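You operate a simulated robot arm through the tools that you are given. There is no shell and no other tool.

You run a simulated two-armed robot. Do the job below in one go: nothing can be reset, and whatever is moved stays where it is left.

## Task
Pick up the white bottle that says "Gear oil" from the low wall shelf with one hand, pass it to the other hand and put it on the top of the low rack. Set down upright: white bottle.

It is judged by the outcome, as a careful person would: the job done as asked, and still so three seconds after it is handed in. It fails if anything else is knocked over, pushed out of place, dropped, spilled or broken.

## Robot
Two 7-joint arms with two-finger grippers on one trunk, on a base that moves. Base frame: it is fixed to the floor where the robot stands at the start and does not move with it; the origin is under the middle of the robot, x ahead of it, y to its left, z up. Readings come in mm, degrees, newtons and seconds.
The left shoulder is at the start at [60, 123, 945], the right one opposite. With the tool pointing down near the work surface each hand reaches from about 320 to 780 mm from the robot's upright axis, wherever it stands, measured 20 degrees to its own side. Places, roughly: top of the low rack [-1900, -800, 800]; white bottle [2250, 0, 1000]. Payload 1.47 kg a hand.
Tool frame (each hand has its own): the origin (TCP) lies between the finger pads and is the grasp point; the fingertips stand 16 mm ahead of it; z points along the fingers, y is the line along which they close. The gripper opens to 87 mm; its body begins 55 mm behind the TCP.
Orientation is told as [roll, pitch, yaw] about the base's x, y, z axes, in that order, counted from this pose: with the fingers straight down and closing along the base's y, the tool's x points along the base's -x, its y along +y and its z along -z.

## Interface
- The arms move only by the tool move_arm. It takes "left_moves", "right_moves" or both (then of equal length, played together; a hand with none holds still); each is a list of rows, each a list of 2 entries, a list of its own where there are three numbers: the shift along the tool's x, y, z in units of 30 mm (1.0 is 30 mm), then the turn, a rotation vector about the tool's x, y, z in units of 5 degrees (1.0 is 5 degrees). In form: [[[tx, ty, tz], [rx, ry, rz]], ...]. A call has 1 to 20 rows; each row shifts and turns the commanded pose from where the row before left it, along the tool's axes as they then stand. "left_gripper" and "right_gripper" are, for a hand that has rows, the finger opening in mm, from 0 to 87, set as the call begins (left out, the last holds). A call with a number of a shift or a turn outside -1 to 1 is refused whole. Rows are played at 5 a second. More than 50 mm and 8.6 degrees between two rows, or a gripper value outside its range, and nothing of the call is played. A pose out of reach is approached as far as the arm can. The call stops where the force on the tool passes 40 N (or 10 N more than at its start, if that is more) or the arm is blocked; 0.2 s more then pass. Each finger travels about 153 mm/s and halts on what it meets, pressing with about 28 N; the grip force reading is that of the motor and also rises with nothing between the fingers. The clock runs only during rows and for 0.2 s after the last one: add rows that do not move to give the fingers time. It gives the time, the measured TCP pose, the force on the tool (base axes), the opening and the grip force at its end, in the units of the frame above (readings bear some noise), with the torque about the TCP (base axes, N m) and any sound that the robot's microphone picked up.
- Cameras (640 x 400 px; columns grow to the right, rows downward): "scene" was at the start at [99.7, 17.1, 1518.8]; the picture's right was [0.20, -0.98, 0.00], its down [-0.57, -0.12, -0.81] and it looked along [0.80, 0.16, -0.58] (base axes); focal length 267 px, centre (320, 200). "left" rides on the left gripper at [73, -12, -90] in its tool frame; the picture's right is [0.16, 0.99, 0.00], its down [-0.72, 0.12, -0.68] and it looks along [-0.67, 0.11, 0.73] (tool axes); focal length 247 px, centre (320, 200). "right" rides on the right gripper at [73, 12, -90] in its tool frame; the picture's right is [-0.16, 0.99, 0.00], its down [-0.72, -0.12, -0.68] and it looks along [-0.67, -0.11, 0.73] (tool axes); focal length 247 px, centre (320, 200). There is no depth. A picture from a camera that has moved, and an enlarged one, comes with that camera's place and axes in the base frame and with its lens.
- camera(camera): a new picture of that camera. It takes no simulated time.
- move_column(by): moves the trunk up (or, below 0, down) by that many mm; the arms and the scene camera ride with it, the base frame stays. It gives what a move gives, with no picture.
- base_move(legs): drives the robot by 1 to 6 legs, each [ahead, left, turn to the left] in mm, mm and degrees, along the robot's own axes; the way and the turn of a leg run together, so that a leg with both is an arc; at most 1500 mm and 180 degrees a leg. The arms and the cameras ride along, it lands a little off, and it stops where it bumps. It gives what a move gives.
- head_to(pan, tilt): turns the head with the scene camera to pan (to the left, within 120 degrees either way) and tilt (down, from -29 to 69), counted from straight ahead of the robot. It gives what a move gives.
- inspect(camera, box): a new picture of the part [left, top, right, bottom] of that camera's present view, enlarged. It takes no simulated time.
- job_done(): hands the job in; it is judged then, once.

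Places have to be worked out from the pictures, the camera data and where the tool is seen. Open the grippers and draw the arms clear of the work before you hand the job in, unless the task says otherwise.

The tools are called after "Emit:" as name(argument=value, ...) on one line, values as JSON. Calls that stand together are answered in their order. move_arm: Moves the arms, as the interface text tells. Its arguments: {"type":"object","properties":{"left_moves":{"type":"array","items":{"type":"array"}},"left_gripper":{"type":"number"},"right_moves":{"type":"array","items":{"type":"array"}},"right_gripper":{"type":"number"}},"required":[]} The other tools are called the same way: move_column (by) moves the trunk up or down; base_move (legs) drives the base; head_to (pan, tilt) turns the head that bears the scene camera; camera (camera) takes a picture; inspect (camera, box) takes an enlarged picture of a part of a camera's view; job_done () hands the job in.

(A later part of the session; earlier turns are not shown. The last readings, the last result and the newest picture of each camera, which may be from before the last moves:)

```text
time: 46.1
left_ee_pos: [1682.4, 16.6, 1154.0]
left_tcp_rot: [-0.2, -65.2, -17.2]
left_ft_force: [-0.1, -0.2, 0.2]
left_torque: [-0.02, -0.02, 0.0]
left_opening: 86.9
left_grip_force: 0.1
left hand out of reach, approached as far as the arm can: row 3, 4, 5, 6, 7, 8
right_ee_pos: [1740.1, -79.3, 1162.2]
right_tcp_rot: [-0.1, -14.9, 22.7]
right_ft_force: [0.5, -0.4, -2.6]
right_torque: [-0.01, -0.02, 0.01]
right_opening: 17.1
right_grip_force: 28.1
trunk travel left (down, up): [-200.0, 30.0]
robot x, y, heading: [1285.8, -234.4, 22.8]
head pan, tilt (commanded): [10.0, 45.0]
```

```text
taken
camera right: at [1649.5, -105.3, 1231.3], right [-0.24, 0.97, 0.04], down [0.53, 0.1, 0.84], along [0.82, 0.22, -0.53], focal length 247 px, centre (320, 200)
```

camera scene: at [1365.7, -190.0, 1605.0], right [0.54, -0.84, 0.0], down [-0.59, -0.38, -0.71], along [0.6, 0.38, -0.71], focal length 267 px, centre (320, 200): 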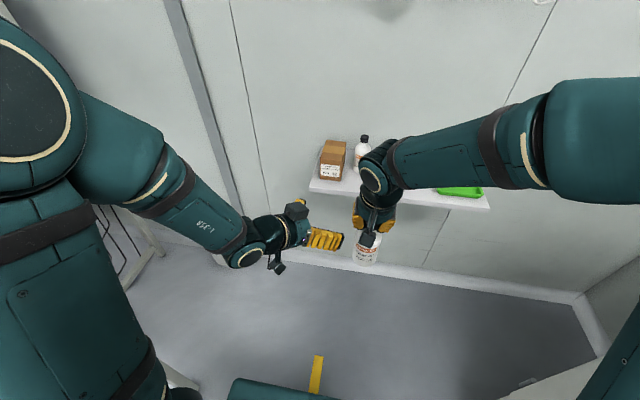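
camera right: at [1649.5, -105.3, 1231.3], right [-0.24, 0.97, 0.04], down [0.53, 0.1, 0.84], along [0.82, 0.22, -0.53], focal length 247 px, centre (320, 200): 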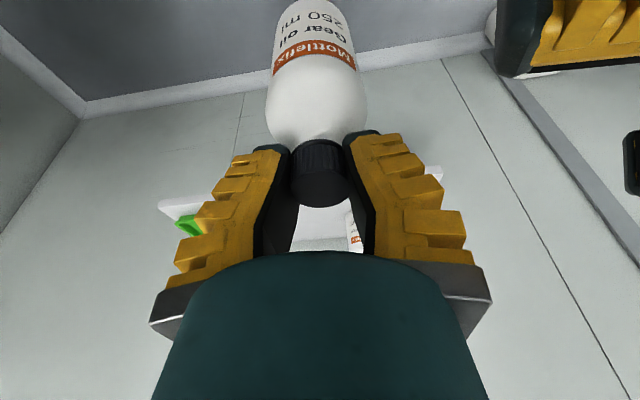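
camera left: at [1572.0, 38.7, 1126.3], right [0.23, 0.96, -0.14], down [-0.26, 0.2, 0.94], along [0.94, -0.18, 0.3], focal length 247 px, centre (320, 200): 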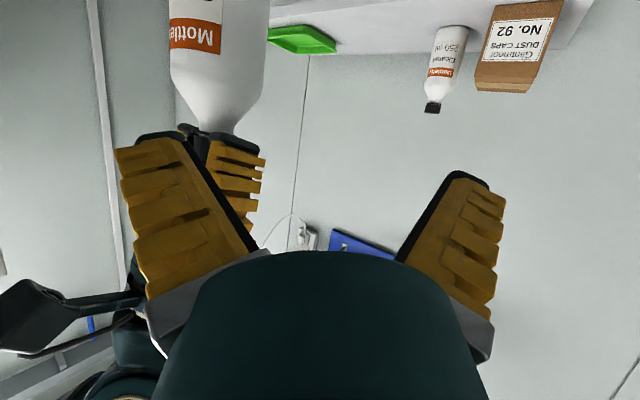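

The left hand could not fold back that close to the chest; the hand-over spot must be farther ahead. I back the left hand off along the same way and push the right hand with the bottle 140 mm forward.

Emit:
move_arm(left_moves=[[[-0.211, 0.89, -0.626], [0, 0, 0]], [[-0.211, 0.89, -0.626], [0, 0, 0]], [[-0.211, 0.89, -0.626], [0, 0, 0]], [[-0.211, 0.89, -0.626], [0, 0, 0]], [[-0.211, 0.89, -0.626], [0, 0, 0]]])

Emit:
move_arm(right_moves=[[[-0.751, 0, 0.201], [0, 0, 0]], [[-0.751, 0, 0.201], [0, 0, 0]], [[-0.751, 0, 0.201], [0, 0, 0]], [[-0.751, 0, 0.201], [0, 0, 0]], [[-0.751, 0, 0.201], [0, 0, 0]], [[-0.751, 0, 0.201], [0, 0, 0]], [[0, 0, 0], [0, 0, 0]]])

Emit:
camera(camera="scene")

```text
time: 47.3
left_ee_pos: [1655.2, 164.5, 1222.9]
left_tcp_rot: [-0.1, -65.0, -17.3]
left_ft_force: [0.3, 0.4, 0.0]
left_torque: [0.0, 0.02, 0.0]
left_opening: 86.8
left_grip_force: 0.1
right_ee_pos: [1740.1, -80.9, 1162.4]
right_tcp_rot: [0.0, -15.0, 22.6]
right_ft_force: [-1.3, -0.2, -2.4]
right_torque: [-0.01, 0.01, 0.03]
right_opening: 17.1
right_grip_force: 28.5
trunk travel left (down, up): [-200.0, 30.0]
robot x, y, heading: [1284.0, -236.3, 22.7]
head pan, tilt (commanded): [10.0, 45.0]
```

```text
time: 48.9
left_ee_pos: [1655.9, 164.3, 1223.8]
left_tcp_rot: [0.1, -65.0, -17.3]
left_ft_force: [-0.1, 1.0, -0.2]
left_torque: [-0.02, -0.03, 0.01]
left_opening: 87.0
left_grip_force: 0.1
right_ee_pos: [1870.5, -26.5, 1160.6]
right_tcp_rot: [0.0, -14.9, 22.7]
right_ft_force: [1.1, 0.4, -2.8]
right_torque: [0.0, 0.0, -0.01]
right_opening: 17.3
right_grip_force: 27.9
trunk travel left (down, up): [-200.0, 30.0]
robot x, y, heading: [1283.7, -239.3, 22.4]
head pan, tilt (commanded): [10.0, 45.0]
```

```text
taken
camera scene: at [1366.4, -191.7, 1605.0], right [0.54, -0.84, 0.0], down [-0.59, -0.38, -0.71], along [0.6, 0.38, -0.71], focal length 267 px, centre (320, 200)
```

scene: 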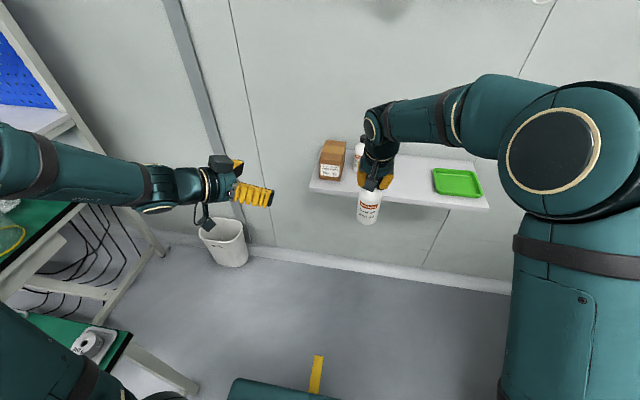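

Now the bottle hangs at about (1870, −26) with its base near z 1015. I bring the left hand to its new pre-grasp point at (1745, 13, 1132).

Emit:
move_arm(left_moves=[[[0.158, -0.658, 0.869], [0, 0, 0]], [[0.158, -0.658, 0.869], [0, 0, 0]], [[0.158, -0.658, 0.869], [0, 0, 0]], [[0.158, -0.658, 0.869], [0, 0, 0]], [[0.158, -0.658, 0.869], [0, 0, 0]], [[0.158, -0.658, 0.869], [0, 0, 0]], [[0, 0, 0], [0, 0, 0]]])

Emit:
camera(camera="scene")

Emit:
camera(camera="left")

Emit:
camera(camera="right")

```text
time: 50.5
left_ee_pos: [1743.0, 13.8, 1131.8]
left_tcp_rot: [0.0, -65.0, -17.1]
left_ft_force: [-0.5, 0.8, 0.3]
left_torque: [0.02, 0.0, -0.03]
left_opening: 86.9
left_grip_force: 0.1
right_ee_pos: [1869.0, -25.1, 1161.3]
right_tcp_rot: [0.0, -15.0, 22.7]
right_ft_force: [1.1, -1.0, -2.9]
right_torque: [-0.02, 0.0, 0.02]
right_opening: 17.0
right_grip_force: 27.9
trunk travel left (down, up): [-200.0, 30.0]
robot x, y, heading: [1287.9, -239.3, 23.0]
head pan, tilt (commanded): [10.0, 45.0]
```

```text
taken
camera scene: at [1366.0, -190.4, 1605.0], right [0.54, -0.84, 0.0], down [-0.59, -0.38, -0.71], along [0.6, 0.38, -0.71], focal length 267 px, centre (320, 200)
```

scene: 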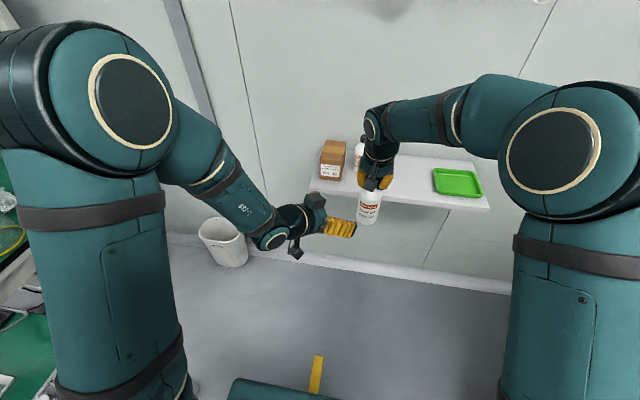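

```text
taken
camera left: at [1632.6, 37.3, 1103.0], right [0.23, 0.96, -0.14], down [-0.26, 0.2, 0.94], along [0.94, -0.18, 0.3], focal length 247 px, centre (320, 200)
```

left: 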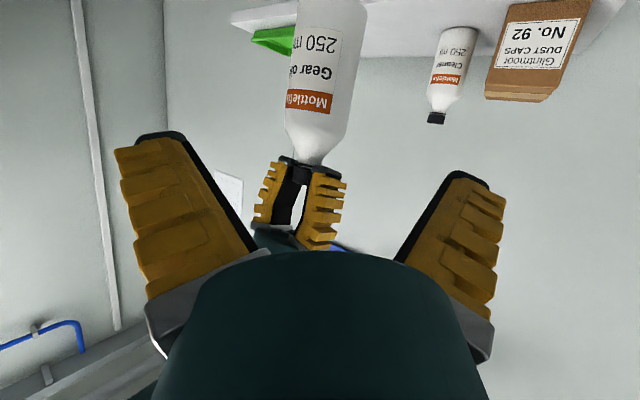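

```text
taken
camera right: at [1778.8, -50.4, 1229.7], right [-0.24, 0.97, 0.04], down [0.53, 0.1, 0.84], along [0.82, 0.22, -0.53], focal length 247 px, centre (320, 200)
```

right: 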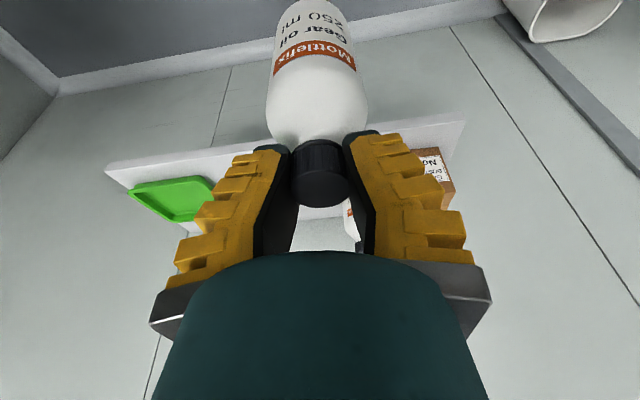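

Left camera shows the bottle centred between the open left fingers, its axis at about (1871, −25). I advance along the finger axis 114 mm, then check before the last bit.

Emit:
move_arm(left_moves=[[[0, 0.01, 0.947], [0, 0, 0]], [[0, 0, 0.947], [0, 0, 0]], [[0, 0, 0.947], [0, 0, 0]], [[0, 0, 0.947], [0, 0, 0]], [[0, 0, 0], [0, 0, 0]]])

Emit:
camera(camera="left")

Emit:
inspect(camera="scene", box=[280, 130, 440, 230])

Emit:
camera(camera="right")

```text
time: 51.7
left_ee_pos: [1842.0, -17.0, 1083.8]
left_tcp_rot: [0.1, -65.0, -17.3]
left_ft_force: [-1.3, 0.4, 0.6]
left_torque: [0.02, 0.01, -0.01]
left_opening: 86.9
left_grip_force: 0.0
right_ee_pos: [1868.8, -26.7, 1161.5]
right_tcp_rot: [0.0, -15.0, 22.7]
right_ft_force: [0.3, -0.5, -2.0]
right_torque: [-0.05, 0.01, 0.0]
right_opening: 17.5
right_grip_force: 28.3
trunk travel left (down, up): [-200.0, 30.0]
robot x, y, heading: [1287.6, -239.0, 22.6]
head pan, tilt (commanded): [10.0, 45.0]
```

```text
taken
camera left: at [1732.3, 5.2, 1056.3], right [0.23, 0.96, -0.14], down [-0.26, 0.2, 0.94], along [0.94, -0.18, 0.3], focal length 247 px, centre (320, 200)
```

left: 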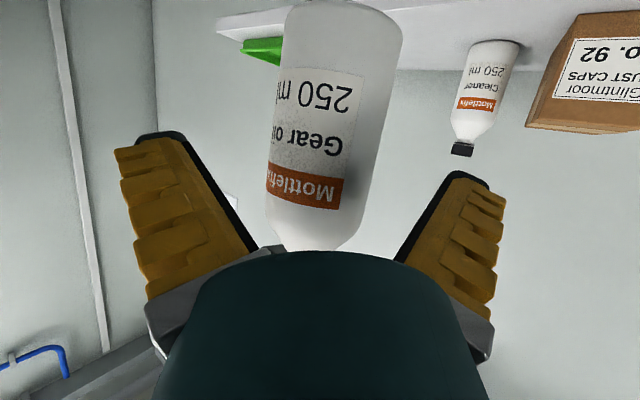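

```text
4.00 times, centred on (360, 180) of scene
camera zoom: at [1366.4, -191.0, 1605.0], right [0.54, -0.84, 0.0], down [-0.59, -0.38, -0.71], along [0.6, 0.38, -0.71], focal length 1070 px, centre (160, 280)
```

zoom: 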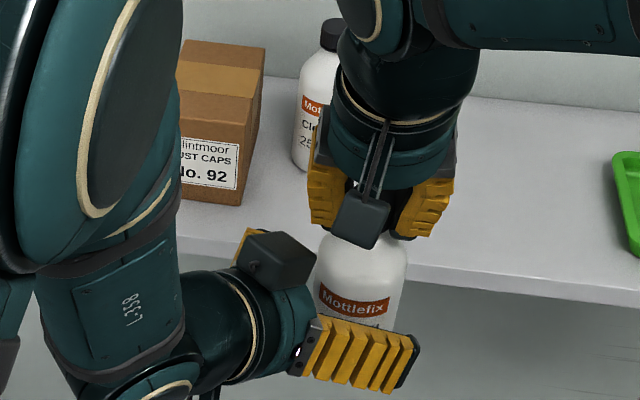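

```text
taken
camera right: at [1779.1, -50.9, 1229.6], right [-0.24, 0.97, 0.04], down [0.53, 0.1, 0.84], along [0.82, 0.22, -0.53], focal length 247 px, centre (320, 200)
```

right: 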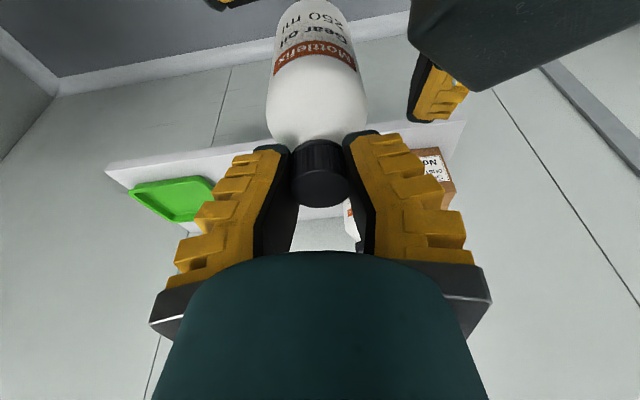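

There's a small box on the upper side of the left palm that may come close to the right fingers, so before the last advance I look at the details enlarged.

Emit:
inspect(camera="scene", box=[325, 165, 405, 215])

Emit:
inspect(camera="right", box=[200, 0, 520, 200])

Emit:
inspect(camera="left", box=[120, 0, 520, 250])

```text
8.00 times, centred on (365, 190) of scene
camera zoom: at [1366.4, -191.0, 1605.0], right [0.54, -0.84, 0.0], down [-0.59, -0.38, -0.71], along [0.6, 0.38, -0.71], focal length 2140 px, centre (-40, 280)
```

zoom: 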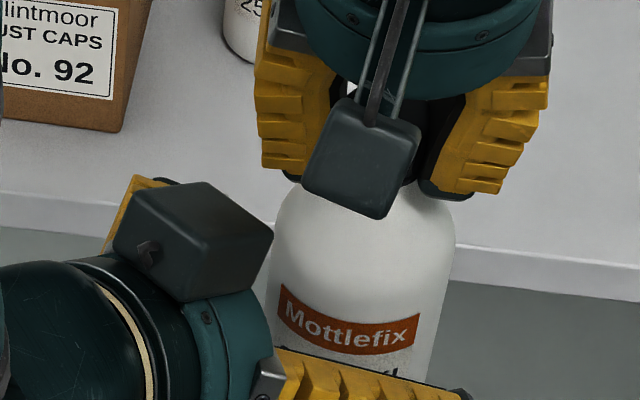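

```text
2.00 times, centred on (360, 100) of right
camera zoom: at [1779.1, -50.9, 1229.6], right [-0.24, 0.97, 0.04], down [0.53, 0.1, 0.84], along [0.82, 0.22, -0.53], focal length 494 px, centre (240, 400)
```

zoom: 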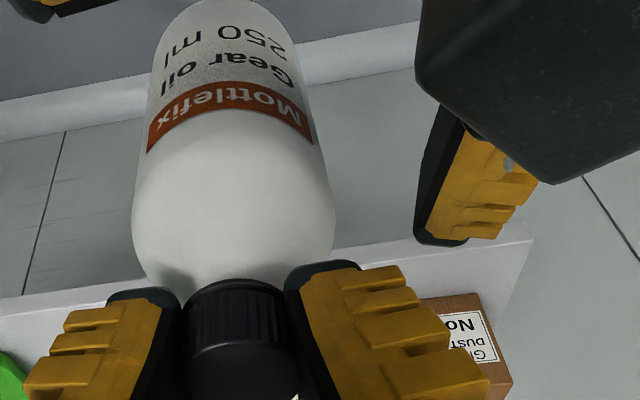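

```text
1.60 times, centred on (320, 125) of left
camera zoom: at [1732.3, 5.2, 1056.3], right [0.23, 0.96, -0.14], down [-0.26, 0.2, 0.94], along [0.94, -0.18, 0.3], focal length 395 px, centre (320, 320)
```

zoom: 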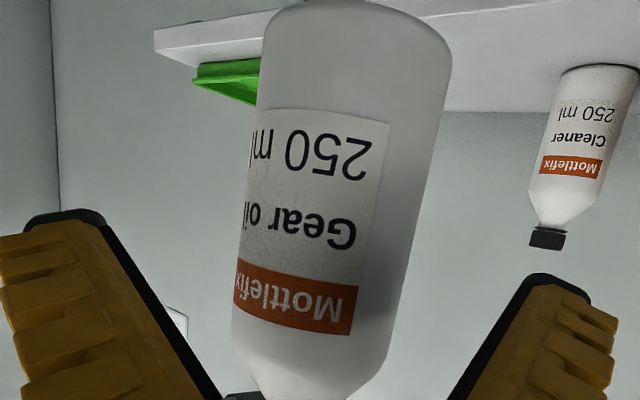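

The box corner will clear the right fingers by about 10 mm, and the bottle hangs vertical, centred, with its base at z≈1013. I make the last 29 mm advance, 5 mm lower, without closing yet.

Emit:
move_arm(left_moves=[[[0.05, 0, 0.34], [0, 0, 0]], [[0.05, 0, 0.34], [0, 0, 0]], [[0.05, 0, 0.34], [0, 0, 0]], [[0, 0, 0], [0, 0, 0]]])

Emit:
inspect(camera="scene", box=[305, 150, 425, 225])

Emit:
camera(camera="left")

Emit:
camera(camera="right")

```text
time: 52.7
left_ee_pos: [1867.5, -23.7, 1067.2]
left_tcp_rot: [-0.1, -65.0, -17.3]
left_ft_force: [0.5, -0.2, -0.7]
left_torque: [0.01, 0.0, 0.01]
left_opening: 86.9
left_grip_force: 0.1
right_ee_pos: [1868.8, -25.8, 1159.8]
right_tcp_rot: [0.0, -15.0, 22.7]
right_ft_force: [-0.5, 0.0, -2.3]
right_torque: [0.0, 0.03, -0.02]
right_opening: 17.0
right_grip_force: 27.5
trunk travel left (down, up): [-200.0, 30.0]
robot x, y, heading: [1286.3, -238.8, 22.7]
head pan, tilt (commanded): [10.0, 45.0]
```

```text
5.33 times, centred on (365, 188) of scene
camera zoom: at [1366.7, -191.2, 1605.0], right [0.54, -0.84, 0.0], down [-0.6, -0.38, -0.71], along [0.6, 0.38, -0.71], focal length 1426 px, centre (80, 267)
```

zoom: 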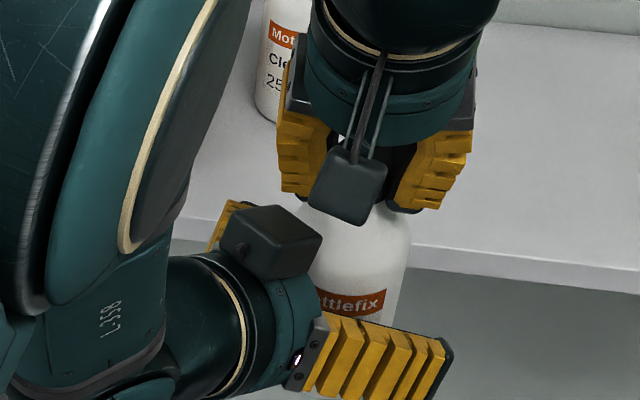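

```text
taken
camera left: at [1757.5, -1.7, 1038.3], right [0.23, 0.96, -0.14], down [-0.26, 0.2, 0.94], along [0.94, -0.18, 0.3], focal length 247 px, centre (320, 200)
```

left: 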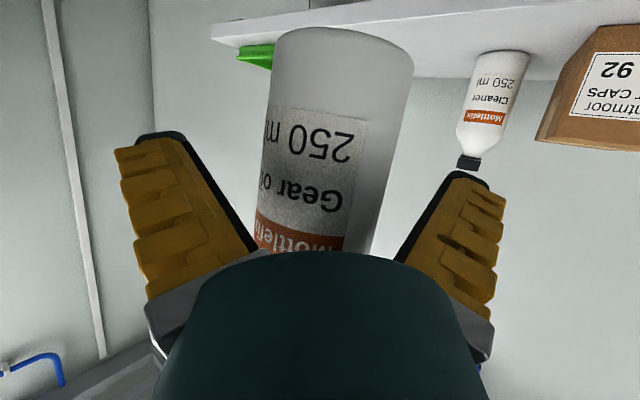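

```text
taken
camera right: at [1779.4, -51.1, 1229.5], right [-0.24, 0.97, 0.04], down [0.53, 0.09, 0.84], along [0.82, 0.22, -0.53], focal length 247 px, centre (320, 200)
```

right: 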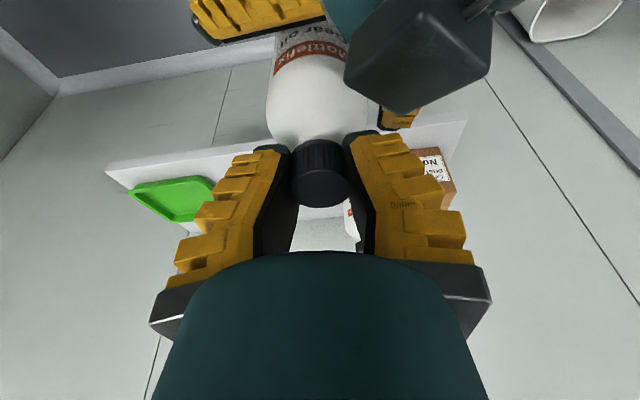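

Both hands are around the bottle without contact (forces near zero). I close the left gripper on the body and give it time.

Emit:
move_arm(left_moves=[[[0, 0, 0], [0, 0, 0]], [[0, 0, 0], [0, 0, 0]], [[0, 0, 0], [0, 0, 0]], [[0, 0, 0], [0, 0, 0]], [[0, 0, 0], [0, 0, 0]]], left_gripper=35)

Emit:
camera(camera="left")

Emit:
inspect(camera="scene", box=[305, 150, 425, 225])

Emit:
camera(camera="right")

```text
time: 53.9
left_ee_pos: [1867.3, -23.5, 1066.8]
left_tcp_rot: [0.0, -65.0, -17.3]
left_ft_force: [6.0, 6.3, -1.0]
left_torque: [-0.36, 0.28, -0.01]
left_opening: 55.1
left_grip_force: 28.3
right_ee_pos: [1869.1, -27.9, 1160.0]
right_tcp_rot: [0.0, -15.0, 22.6]
right_ft_force: [-5.7, -6.5, 1.3]
right_torque: [-0.26, 0.3, 0.06]
right_opening: 17.7
right_grip_force: 27.8
trunk travel left (down, up): [-200.0, 30.0]
robot x, y, heading: [1287.4, -241.0, 22.9]
head pan, tilt (commanded): [10.0, 45.0]
```

```text
taken
camera left: at [1757.7, -1.4, 1038.3], right [0.23, 0.96, -0.14], down [-0.26, 0.2, 0.94], along [0.94, -0.18, 0.3], focal length 247 px, centre (320, 200)
```

left: 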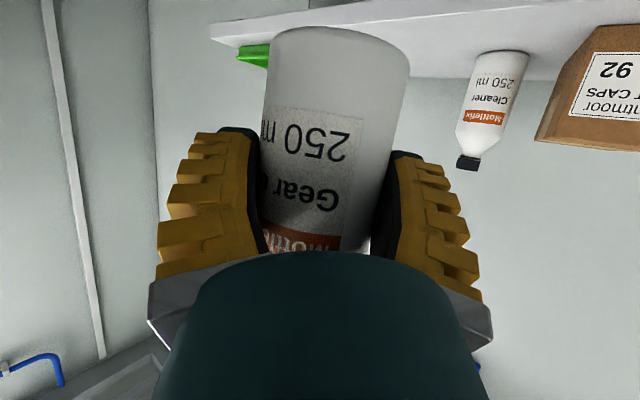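

```text
5.33 times, centred on (365, 188) of scene
camera zoom: at [1367.0, -191.4, 1604.9], right [0.54, -0.84, 0.0], down [-0.6, -0.38, -0.71], along [0.59, 0.38, -0.71], focal length 1426 px, centre (80, 267)
```

zoom: 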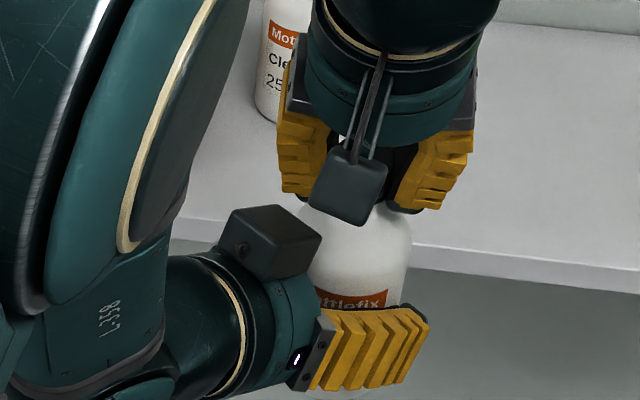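

```text
taken
camera right: at [1779.7, -51.4, 1229.4], right [-0.24, 0.97, 0.04], down [0.53, 0.1, 0.84], along [0.81, 0.22, -0.53], focal length 247 px, centre (320, 200)
```

right: 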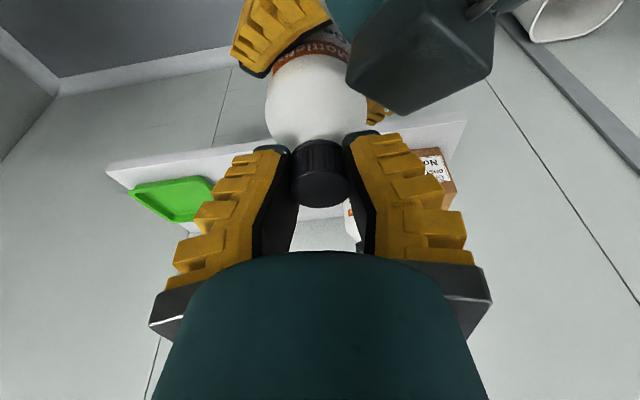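

The left hand has the body (28 N); about 8 N of side force stands between the hands, so I nudge the left hand 1.5 mm toward it to relieve the strain before letting go with the right.

Emit:
move_arm(left_moves=[[[0, 0.05, 0.02], [0, 0, 0]], [[0, 0, 0], [0, 0, 0]], [[0, 0, 0], [0, 0, 0]]])

```text
time: 54.7
left_ee_pos: [1867.9, -23.8, 1066.4]
left_tcp_rot: [0.1, -65.0, -17.3]
left_ft_force: [-3.5, 2.7, 2.0]
left_torque: [-0.13, -0.33, -0.03]
left_opening: 55.3
left_grip_force: 28.2
right_ee_pos: [1870.1, -27.4, 1161.0]
right_tcp_rot: [0.1, -15.0, 22.7]
right_ft_force: [4.5, -3.4, -4.3]
right_torque: [-0.11, -0.02, 0.02]
right_opening: 17.8
right_grip_force: 28.3
trunk travel left (down, up): [-200.0, 30.0]
robot x, y, heading: [1283.7, -234.9, 22.7]
head pan, tilt (commanded): [10.0, 45.0]
```

The strain is down to a few newtons. I open the right gripper to 48 mm without moving, to hand the bottle over.

Emit:
move_arm(right_moves=[[[0, 0, 0], [0, 0, 0]], [[0, 0, 0], [0, 0, 0]], [[0, 0, 0], [0, 0, 0]], [[0, 0, 0], [0, 0, 0]]], right_gripper=48)

Emit:
camera(camera="right")

Emit:
camera(camera="left")

Emit:
inspect(camera="scene", box=[305, 150, 425, 225])

```text
time: 55.7
left_ee_pos: [1867.4, -24.6, 1066.6]
left_tcp_rot: [0.0, -64.9, -17.3]
left_ft_force: [-0.2, -0.5, 0.1]
left_torque: [-0.02, 0.03, 0.01]
left_opening: 55.0
left_grip_force: 28.3
right_ee_pos: [1869.6, -26.4, 1159.8]
right_tcp_rot: [0.0, -15.0, 22.7]
right_ft_force: [0.0, 0.8, 1.2]
right_torque: [-0.02, -0.02, -0.02]
right_opening: 53.4
right_grip_force: 4.1
trunk travel left (down, up): [-200.0, 30.0]
robot x, y, heading: [1283.3, -240.6, 22.8]
head pan, tilt (commanded): [10.0, 45.0]
```

```text
taken
camera right: at [1779.7, -51.3, 1229.5], right [-0.24, 0.97, 0.04], down [0.53, 0.09, 0.84], along [0.82, 0.22, -0.53], focal length 247 px, centre (320, 200)
```

right: 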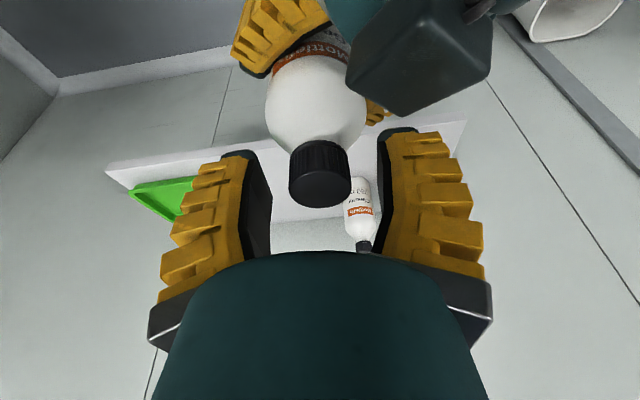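

```text
taken
camera left: at [1758.5, -0.9, 1038.0], right [0.23, 0.96, -0.14], down [-0.26, 0.2, 0.94], along [0.94, -0.18, 0.3], focal length 247 px, centre (320, 200)
```

left: 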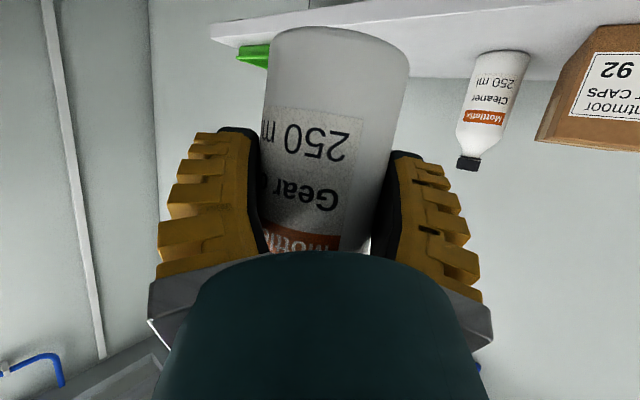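

```text
5.33 times, centred on (365, 188) of scene
camera zoom: at [1367.0, -191.4, 1604.9], right [0.54, -0.84, 0.0], down [-0.6, -0.38, -0.71], along [0.59, 0.38, -0.71], focal length 1426 px, centre (80, 267)
```

zoom: 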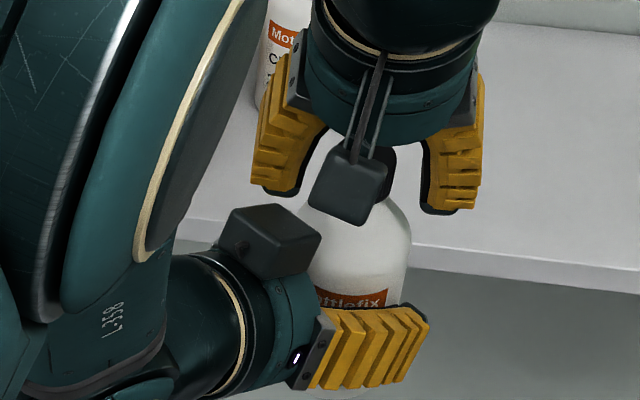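

The right fingers are open and the bottle stays in the left hand. I raise the right hand straight up 120 mm clear of the cap.

Emit:
move_arm(right_moves=[[[-0.0863, 0, -0.322], [0, 0, 0]], [[-0.173, 0, -0.644], [0, 0, 0]], [[-0.173, 0, -0.644], [0, 0, 0]], [[-0.2, 0, -0.75], [0, 0, 0]], [[-0.2, 0, -0.75], [0, 0, 0]], [[-0.2, 0, -0.75], [0, 0, 0]], [[0, 0, 0], [0, 0, 0]]])

Emit:
camera(camera="scene")

Emit:
camera(camera="right")

Emit:
camera(camera="left")

```text
time: 57.3
left_ee_pos: [1868.7, -24.2, 1066.5]
left_tcp_rot: [0.0, -65.0, -17.3]
left_ft_force: [-0.2, 0.2, -0.9]
left_torque: [-0.01, 0.01, 0.01]
left_opening: 54.7
left_grip_force: 28.0
right_ee_pos: [1870.7, -27.5, 1281.3]
right_tcp_rot: [0.0, -14.9, 22.7]
right_ft_force: [0.5, -0.1, 0.4]
right_torque: [-0.01, -0.04, 0.06]
right_opening: 53.3
right_grip_force: 3.7
trunk travel left (down, up): [-200.0, 30.0]
robot x, y, heading: [1289.3, -237.9, 22.7]
head pan, tilt (commanded): [10.0, 45.0]
```

```text
taken
camera scene: at [1367.3, -191.3, 1604.9], right [0.54, -0.84, 0.0], down [-0.6, -0.38, -0.71], along [0.59, 0.38, -0.71], focal length 267 px, centre (320, 200)
```

scene: 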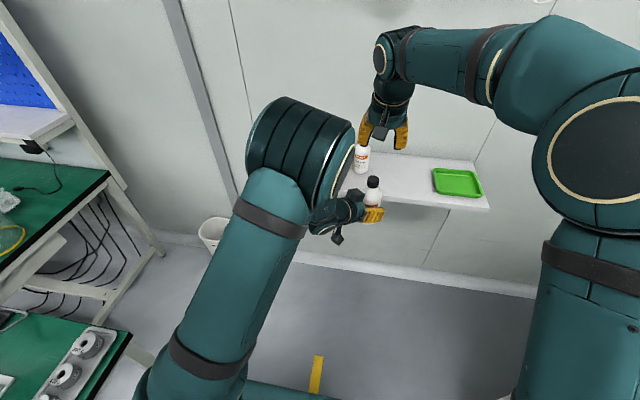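

```text
taken
camera right: at [1780.6, -52.5, 1350.2], right [-0.24, 0.97, 0.04], down [0.53, 0.1, 0.84], along [0.81, 0.22, -0.53], focal length 247 px, centre (320, 200)
```

right: 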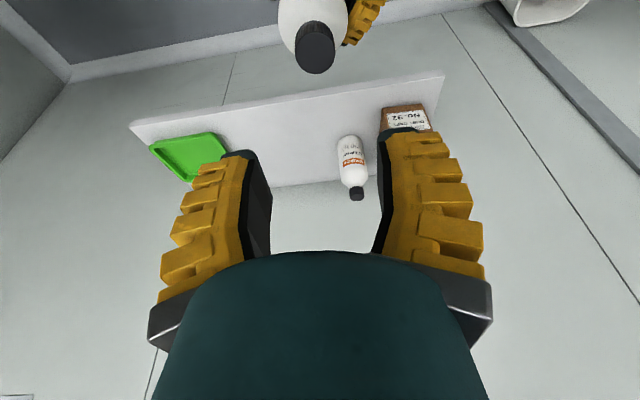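

```text
taken
camera left: at [1758.7, -0.8, 1037.9], right [0.23, 0.96, -0.14], down [-0.26, 0.2, 0.94], along [0.94, -0.18, 0.3], focal length 247 px, centre (320, 200)
```

left: 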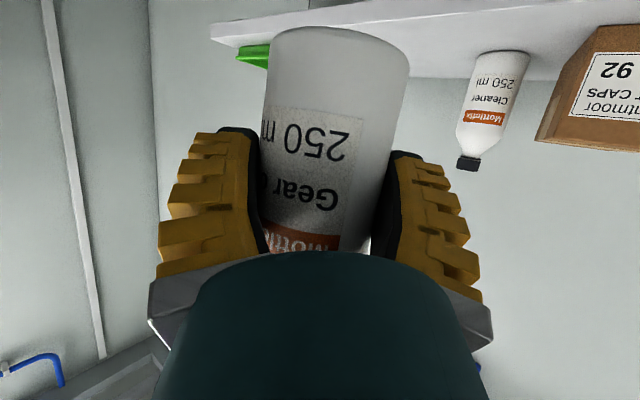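

The bottle is now held by the left hand alone and stays upright. I draw the right hand to the right and back, out of the way for the drive.

Emit:
move_arm(right_moves=[[[0, -1, 0], [0, 0, 0]], [[0, -1, 0], [0, 0, 0]], [[0, -1, 0], [0, 0, 0]], [[0, -1, 0], [0, 0, 0]], [[0.966, 0, -0.259], [0, 0, 0]], [[0.966, 0, -0.259], [0, 0, 0]], [[0.966, 0, -0.259], [0, 0, 0]], [[0.966, 0, -0.259], [0, 0, 0]], [[0.966, 0, -0.259], [0, 0, 0]], [[0, 0, 0], [0, 0, 0]]])

Emit:
camera(camera="scene")

Emit:
camera(camera="right")

```text
time: 59.5
left_ee_pos: [1869.8, -23.2, 1065.7]
left_tcp_rot: [-0.1, -65.0, -17.2]
left_ft_force: [0.4, 1.0, -0.7]
left_torque: [0.01, 0.05, 0.0]
left_opening: 54.7
left_grip_force: 28.0
right_ee_pos: [1778.9, -196.7, 1281.8]
right_tcp_rot: [-0.1, -15.0, 22.8]
right_ft_force: [-0.5, 1.1, -0.3]
right_torque: [0.01, -0.01, 0.0]
right_opening: 53.5
right_grip_force: 4.0
trunk travel left (down, up): [-200.0, 30.0]
robot x, y, heading: [1288.3, -238.1, 22.6]
head pan, tilt (commanded): [10.0, 45.0]
```

```text
taken
camera scene: at [1367.8, -190.9, 1604.9], right [0.54, -0.84, 0.0], down [-0.6, -0.38, -0.71], along [0.59, 0.38, -0.71], focal length 267 px, centre (320, 200)
```

scene: 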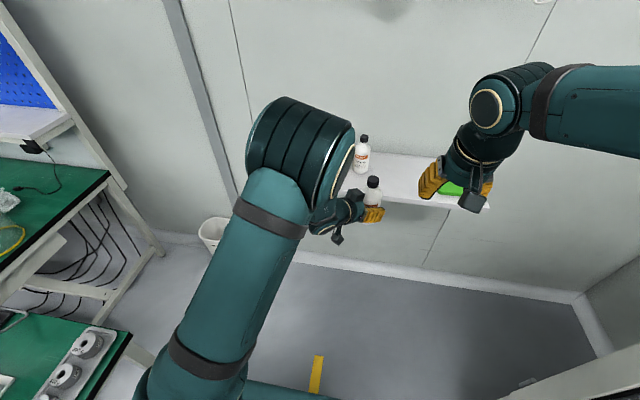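

```text
taken
camera right: at [1688.5, -220.8, 1351.3], right [-0.24, 0.97, 0.04], down [0.53, 0.1, 0.84], along [0.81, 0.22, -0.53], focal length 247 px, centre (320, 200)
```

right: 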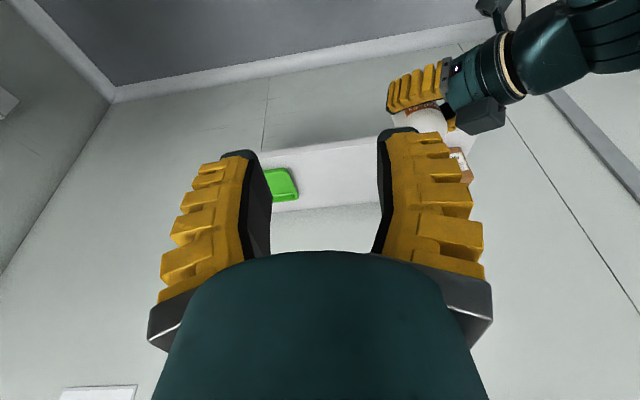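

Both arms are settled. I back away 1000 mm while shifting 350 mm left into the open floor, then check the bottle.

Emit:
base_move(legs=[[-400, 60, 0], [-600, 290, 0]])

Emit:
camera(camera="left")

Emit:
head_to(pan=120, tilt=35)

Emit:
camera(camera="scene")

Emit:
head_to(pan=-120, tilt=35)

Emit:
camera(camera="scene")

```text
time: 65.3
left_ee_pos: [818.8, -88.1, 1066.5]
left_tcp_rot: [0.0, -64.9, -17.5]
left_ft_force: [0.2, 0.1, 0.0]
left_torque: [0.02, 0.06, -0.01]
left_opening: 54.4
left_grip_force: 28.2
right_ee_pos: [729.7, -262.3, 1283.1]
right_tcp_rot: [0.1, -15.0, 22.5]
right_ft_force: [0.2, 0.7, -0.1]
right_torque: [-0.01, -0.04, 0.02]
right_opening: 53.5
right_grip_force: 4.2
trunk travel left (down, up): [-200.0, 30.0]
robot x, y, heading: [230.1, -301.6, 22.6]
head pan, tilt (commanded): [10.0, 45.0]
```

```text
taken
camera left: at [708.5, -65.1, 1038.1], right [0.23, 0.96, -0.14], down [-0.26, 0.2, 0.94], along [0.94, -0.18, 0.3], focal length 247 px, centre (320, 200)
```

left: 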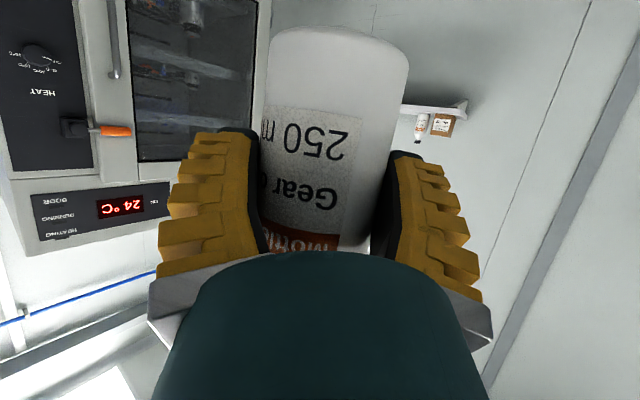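

```text
time: 67.2
left_ee_pos: [818.8, -88.9, 1065.6]
left_tcp_rot: [0.0, -65.0, -17.4]
left_ft_force: [-0.7, 0.3, -0.6]
left_torque: [0.03, 0.03, -0.03]
left_opening: 54.4
left_grip_force: 27.9
right_ee_pos: [728.9, -260.9, 1283.1]
right_tcp_rot: [-0.1, -15.0, 22.5]
right_ft_force: [0.2, -0.6, 1.1]
right_torque: [0.02, -0.03, 0.03]
right_opening: 53.0
right_grip_force: 3.3
trunk travel left (down, up): [-200.0, 30.0]
robot x, y, heading: [232.9, -302.5, 22.3]
head pan, tilt (commanded): [120.0, 35.0]
```

```text
taken
camera scene: at [178.4, -244.7, 1619.8], right [0.61, 0.79, 0.0], down [0.46, -0.35, -0.82], along [-0.65, 0.5, -0.57], focal length 267 px, centre (320, 200)
```

scene: 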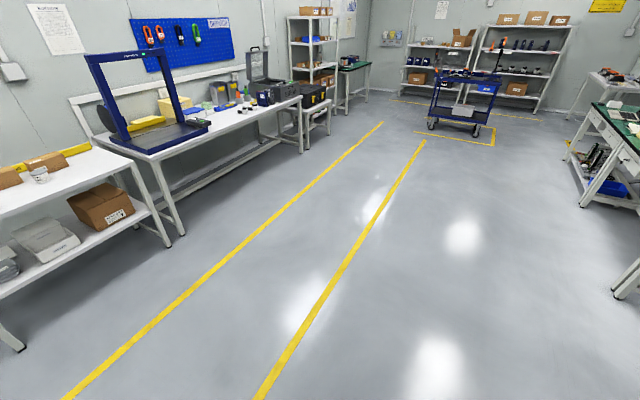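

```text
time: 70.5
left_ee_pos: [819.0, -87.7, 1066.8]
left_tcp_rot: [0.0, -65.1, -17.4]
left_ft_force: [0.3, -1.0, 0.3]
left_torque: [0.0, 0.02, 0.01]
left_opening: 54.2
left_grip_force: 28.6
right_ee_pos: [729.2, -260.2, 1283.1]
right_tcp_rot: [-0.1, -14.9, 22.5]
right_ft_force: [-0.1, -0.3, 0.5]
right_torque: [0.02, -0.03, 0.02]
right_opening: 53.5
right_grip_force: 4.2
trunk travel left (down, up): [-200.0, 30.0]
robot x, y, heading: [234.9, -299.9, 22.5]
head pan, tilt (commanded): [-120.0, 35.0]
```

```text
taken
camera scene: at [236.9, -385.6, 1619.8], right [-0.99, 0.13, 0.0], down [0.07, 0.57, -0.82], along [-0.11, -0.81, -0.57], focal length 267 px, centre (320, 200)
```

scene: 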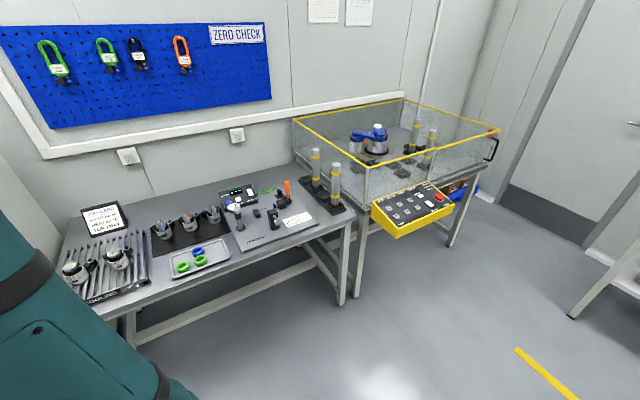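

The floor on the way is clear. I take an enlarged look at the bottle in the left grip to make sure that it isn't creeping.

Emit:
inspect(camera="left", box=[160, 0, 480, 250])

```text
1.60 times, centred on (320, 125) of left
camera zoom: at [708.8, -65.1, 1037.9], right [0.23, 0.96, -0.14], down [-0.26, 0.2, 0.94], along [0.94, -0.18, 0.3], focal length 395 px, centre (320, 320)
```

zoom: 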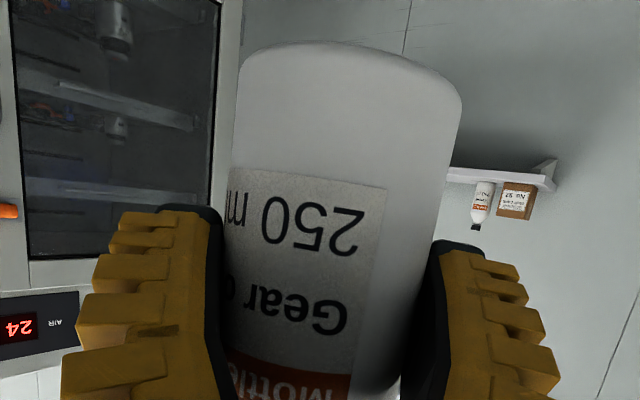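

The grip looks unchanged and the bottle upright. I turn left by 180° in two steps and drive 700 mm toward the rack, then look at its top.

Emit:
base_move(legs=[[0, 0, 90], [0, 0, 90], [700, 0, 0]])

Emit:
head_to(pan=-5, tilt=30)

Emit:
camera(camera="scene")

Emit:
camera(camera="left")

Emit:
camera(camera="right")

```text
time: 82.1
left_ee_pos: [-999.8, -789.0, 1065.5]
left_tcp_rot: [0.0, -65.0, 162.8]
left_ft_force: [-0.1, -0.5, 1.3]
left_torque: [0.0, -0.04, -0.02]
left_opening: 53.2
left_grip_force: 27.7
right_ee_pos: [-909.5, -616.3, 1282.0]
right_tcp_rot: [-0.1, -15.0, -157.2]
right_ft_force: [-0.2, -0.3, -0.4]
right_torque: [-0.01, 0.0, 0.03]
right_opening: 53.3
right_grip_force: 4.1
trunk travel left (down, up): [-200.0, 30.0]
robot x, y, heading: [-415.3, -576.7, -157.4]
head pan, tilt (commanded): [-120.0, 35.0]
```

```text
time: 84.0
left_ee_pos: [-999.8, -788.3, 1067.0]
left_tcp_rot: [0.0, -65.0, 162.8]
left_ft_force: [0.2, -0.4, 0.4]
left_torque: [-0.02, -0.01, 0.0]
left_opening: 53.3
left_grip_force: 28.0
right_ee_pos: [-909.8, -615.7, 1280.7]
right_tcp_rot: [-0.1, -15.1, -157.2]
right_ft_force: [1.0, -0.4, 0.3]
right_torque: [0.03, -0.01, -0.02]
right_opening: 53.5
right_grip_force: 4.3
trunk travel left (down, up): [-200.0, 30.0]
robot x, y, heading: [-416.4, -574.3, -157.2]
head pan, tilt (commanded): [-5.0, 30.0]
```

```text
taken
camera scene: at [-508.7, -604.8, 1627.6], right [-0.3, 0.95, 0.0], down [0.48, 0.15, -0.87], along [-0.82, -0.26, -0.5], focal length 267 px, centre (320, 200)
```

scene: 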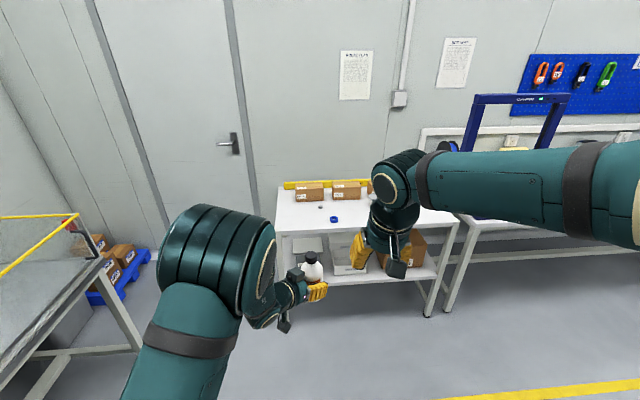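

```text
taken
camera left: at [-890.1, -809.9, 1037.9], right [-0.23, -0.96, -0.14], down [0.26, -0.2, 0.94], along [-0.94, 0.18, 0.3], focal length 247 px, centre (320, 200)
```

left: 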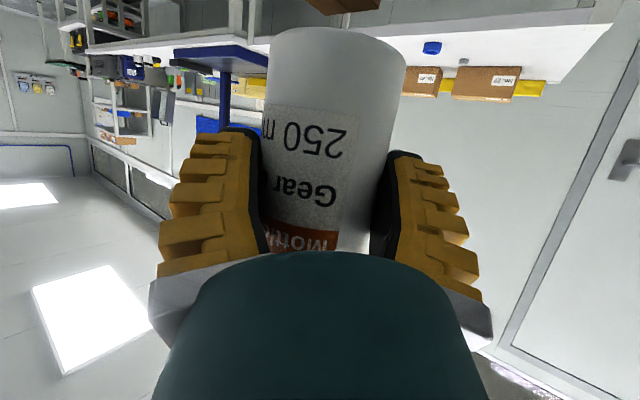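

```text
taken
camera right: at [-818.2, -589.7, 1351.6], right [0.24, -0.97, 0.04], down [-0.53, -0.1, 0.84], along [-0.81, -0.23, -0.53], focal length 247 px, centre (320, 200)
```

right: 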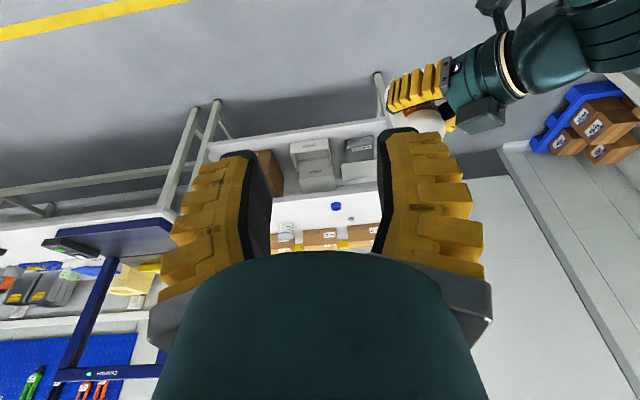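

I zoom in on the rack top to choose a free spot and measure its front edge.

Emit:
inspect(camera="scene", box=[260, 160, 480, 298])

Emit:
inspect(camera="right", box=[180, 80, 500, 280])

```text
2.90 times, centred on (370, 229) of scene
camera zoom: at [-508.7, -604.8, 1627.6], right [-0.3, 0.95, 0.0], down [0.48, 0.15, -0.87], along [-0.82, -0.26, -0.5], focal length 775 px, centre (175, 116)
```

zoom: 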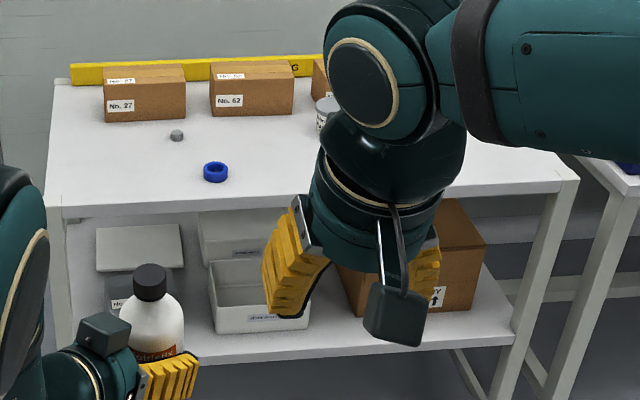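

```text
2.00 times, centred on (340, 180) of right
camera zoom: at [-818.2, -589.7, 1351.6], right [0.24, -0.97, 0.04], down [-0.53, -0.1, 0.84], along [-0.81, -0.23, -0.53], focal length 494 px, centre (280, 240)
```

zoom: 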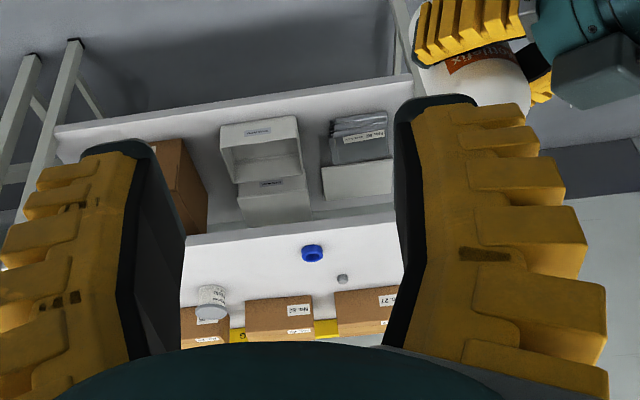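

The front-left part of the rack top (left of the blue ring) is free; the front edge lies at about 1825 mm on my room axis and the bottle is already in line with a spot 150 mm left of the ring. I drive 560 mm closer and measure again.

Emit:
base_move(legs=[[560, 0, 0]])

Emit:
head_to(pan=5, tilt=50)

Emit:
camera(camera="scene")

Emit:
camera(camera="right")

Emit:
camera(camera="left")

```text
time: 87.2
left_ee_pos: [-1517.6, -1001.1, 1065.5]
left_tcp_rot: [0.0, -65.1, 162.5]
left_ft_force: [1.2, 0.4, 0.0]
left_torque: [0.01, -0.04, -0.01]
left_opening: 53.0
left_grip_force: 27.4
right_ee_pos: [-1426.8, -828.3, 1281.6]
right_tcp_rot: [0.0, -15.0, -157.6]
right_ft_force: [1.0, 0.2, -0.9]
right_torque: [0.01, -0.01, 0.03]
right_opening: 53.4
right_grip_force: 4.4
trunk travel left (down, up): [-200.0, 30.0]
robot x, y, heading: [-937.5, -789.5, -157.7]
head pan, tilt (commanded): [-5.0, 30.0]
```

```text
time: 88.0
left_ee_pos: [-1517.9, -1000.0, 1065.0]
left_tcp_rot: [0.0, -65.0, 162.6]
left_ft_force: [-0.4, -0.9, 0.4]
left_torque: [-0.02, -0.03, -0.02]
left_opening: 53.0
left_grip_force: 27.7
right_ee_pos: [-1425.9, -828.8, 1283.6]
right_tcp_rot: [0.0, -15.0, -157.6]
right_ft_force: [-0.1, -0.1, 0.2]
right_torque: [0.01, -0.02, 0.02]
right_opening: 53.2
right_grip_force: 3.8
trunk travel left (down, up): [-200.0, 30.0]
robot x, y, heading: [-930.8, -789.0, -157.6]
head pan, tilt (commanded): [5.0, 50.0]
```

```text
taken
camera scene: at [-1007.4, -827.7, 1598.1], right [-0.46, 0.89, 0.0], down [0.68, 0.35, -0.64], along [-0.57, -0.3, -0.77], focal length 267 px, centre (320, 200)
```

scene: 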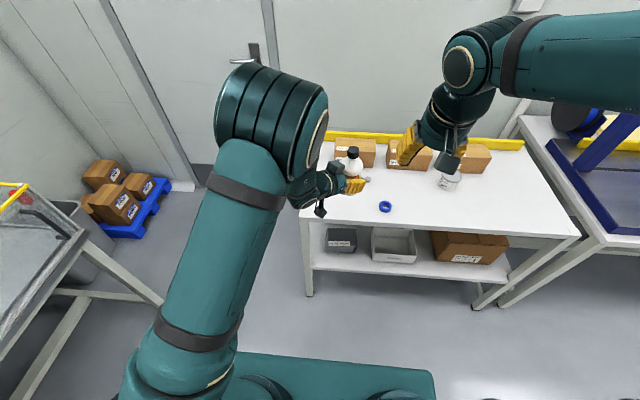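

```text
taken
camera right: at [-1334.8, -802.4, 1351.7], right [0.24, -0.97, 0.04], down [-0.53, -0.09, 0.84], along [-0.82, -0.22, -0.53], focal length 247 px, centre (320, 200)
```

right: 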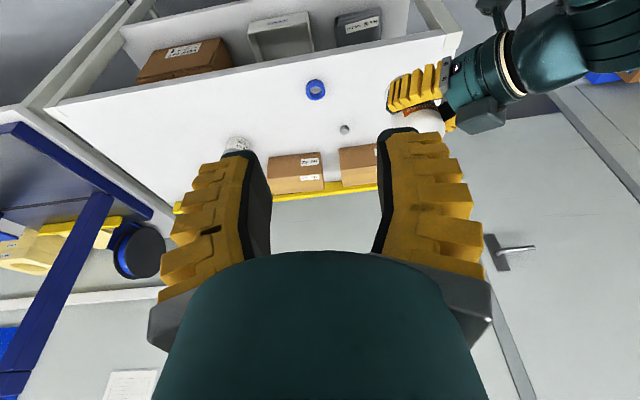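

```text
taken
camera left: at [-1407.9, -1022.2, 1038.0], right [-0.23, -0.96, -0.14], down [0.26, -0.2, 0.94], along [-0.94, 0.18, 0.3], focal length 247 px, centre (320, 200)
```

left: 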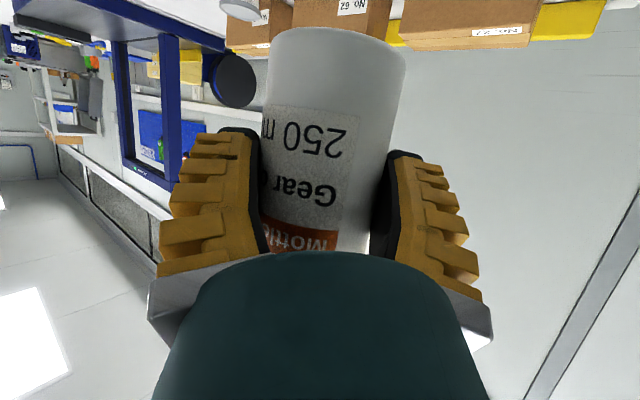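

I enlarge the view to measure the rack's front edge and ring from here.

Emit:
inspect(camera="scene", box=[280, 120, 440, 245])

Emit:
inspect(camera="right", box=[240, 0, 520, 200])

```text
3.20 times, centred on (360, 182) of scene
camera zoom: at [-1007.4, -827.7, 1598.1], right [-0.46, 0.89, 0.0], down [0.68, 0.35, -0.64], along [-0.57, -0.3, -0.77], focal length 856 px, centre (192, 256)
```

zoom: 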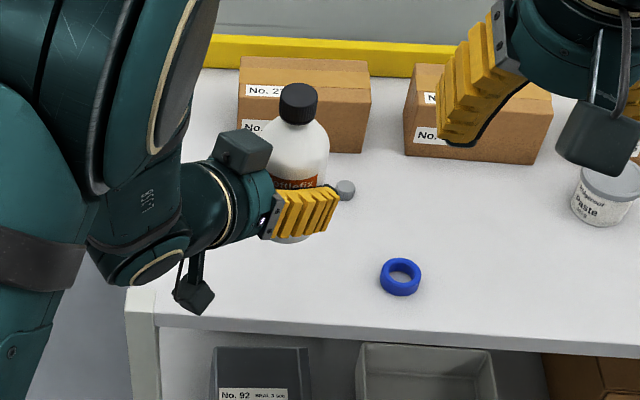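

```text
2.00 times, centred on (380, 100) of right
camera zoom: at [-1334.8, -802.4, 1351.7], right [0.24, -0.97, 0.04], down [-0.53, -0.09, 0.84], along [-0.82, -0.22, -0.53], focal length 494 px, centre (200, 400)
```

zoom: 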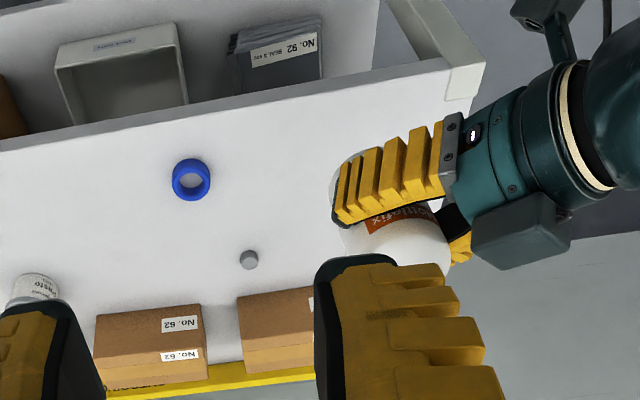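

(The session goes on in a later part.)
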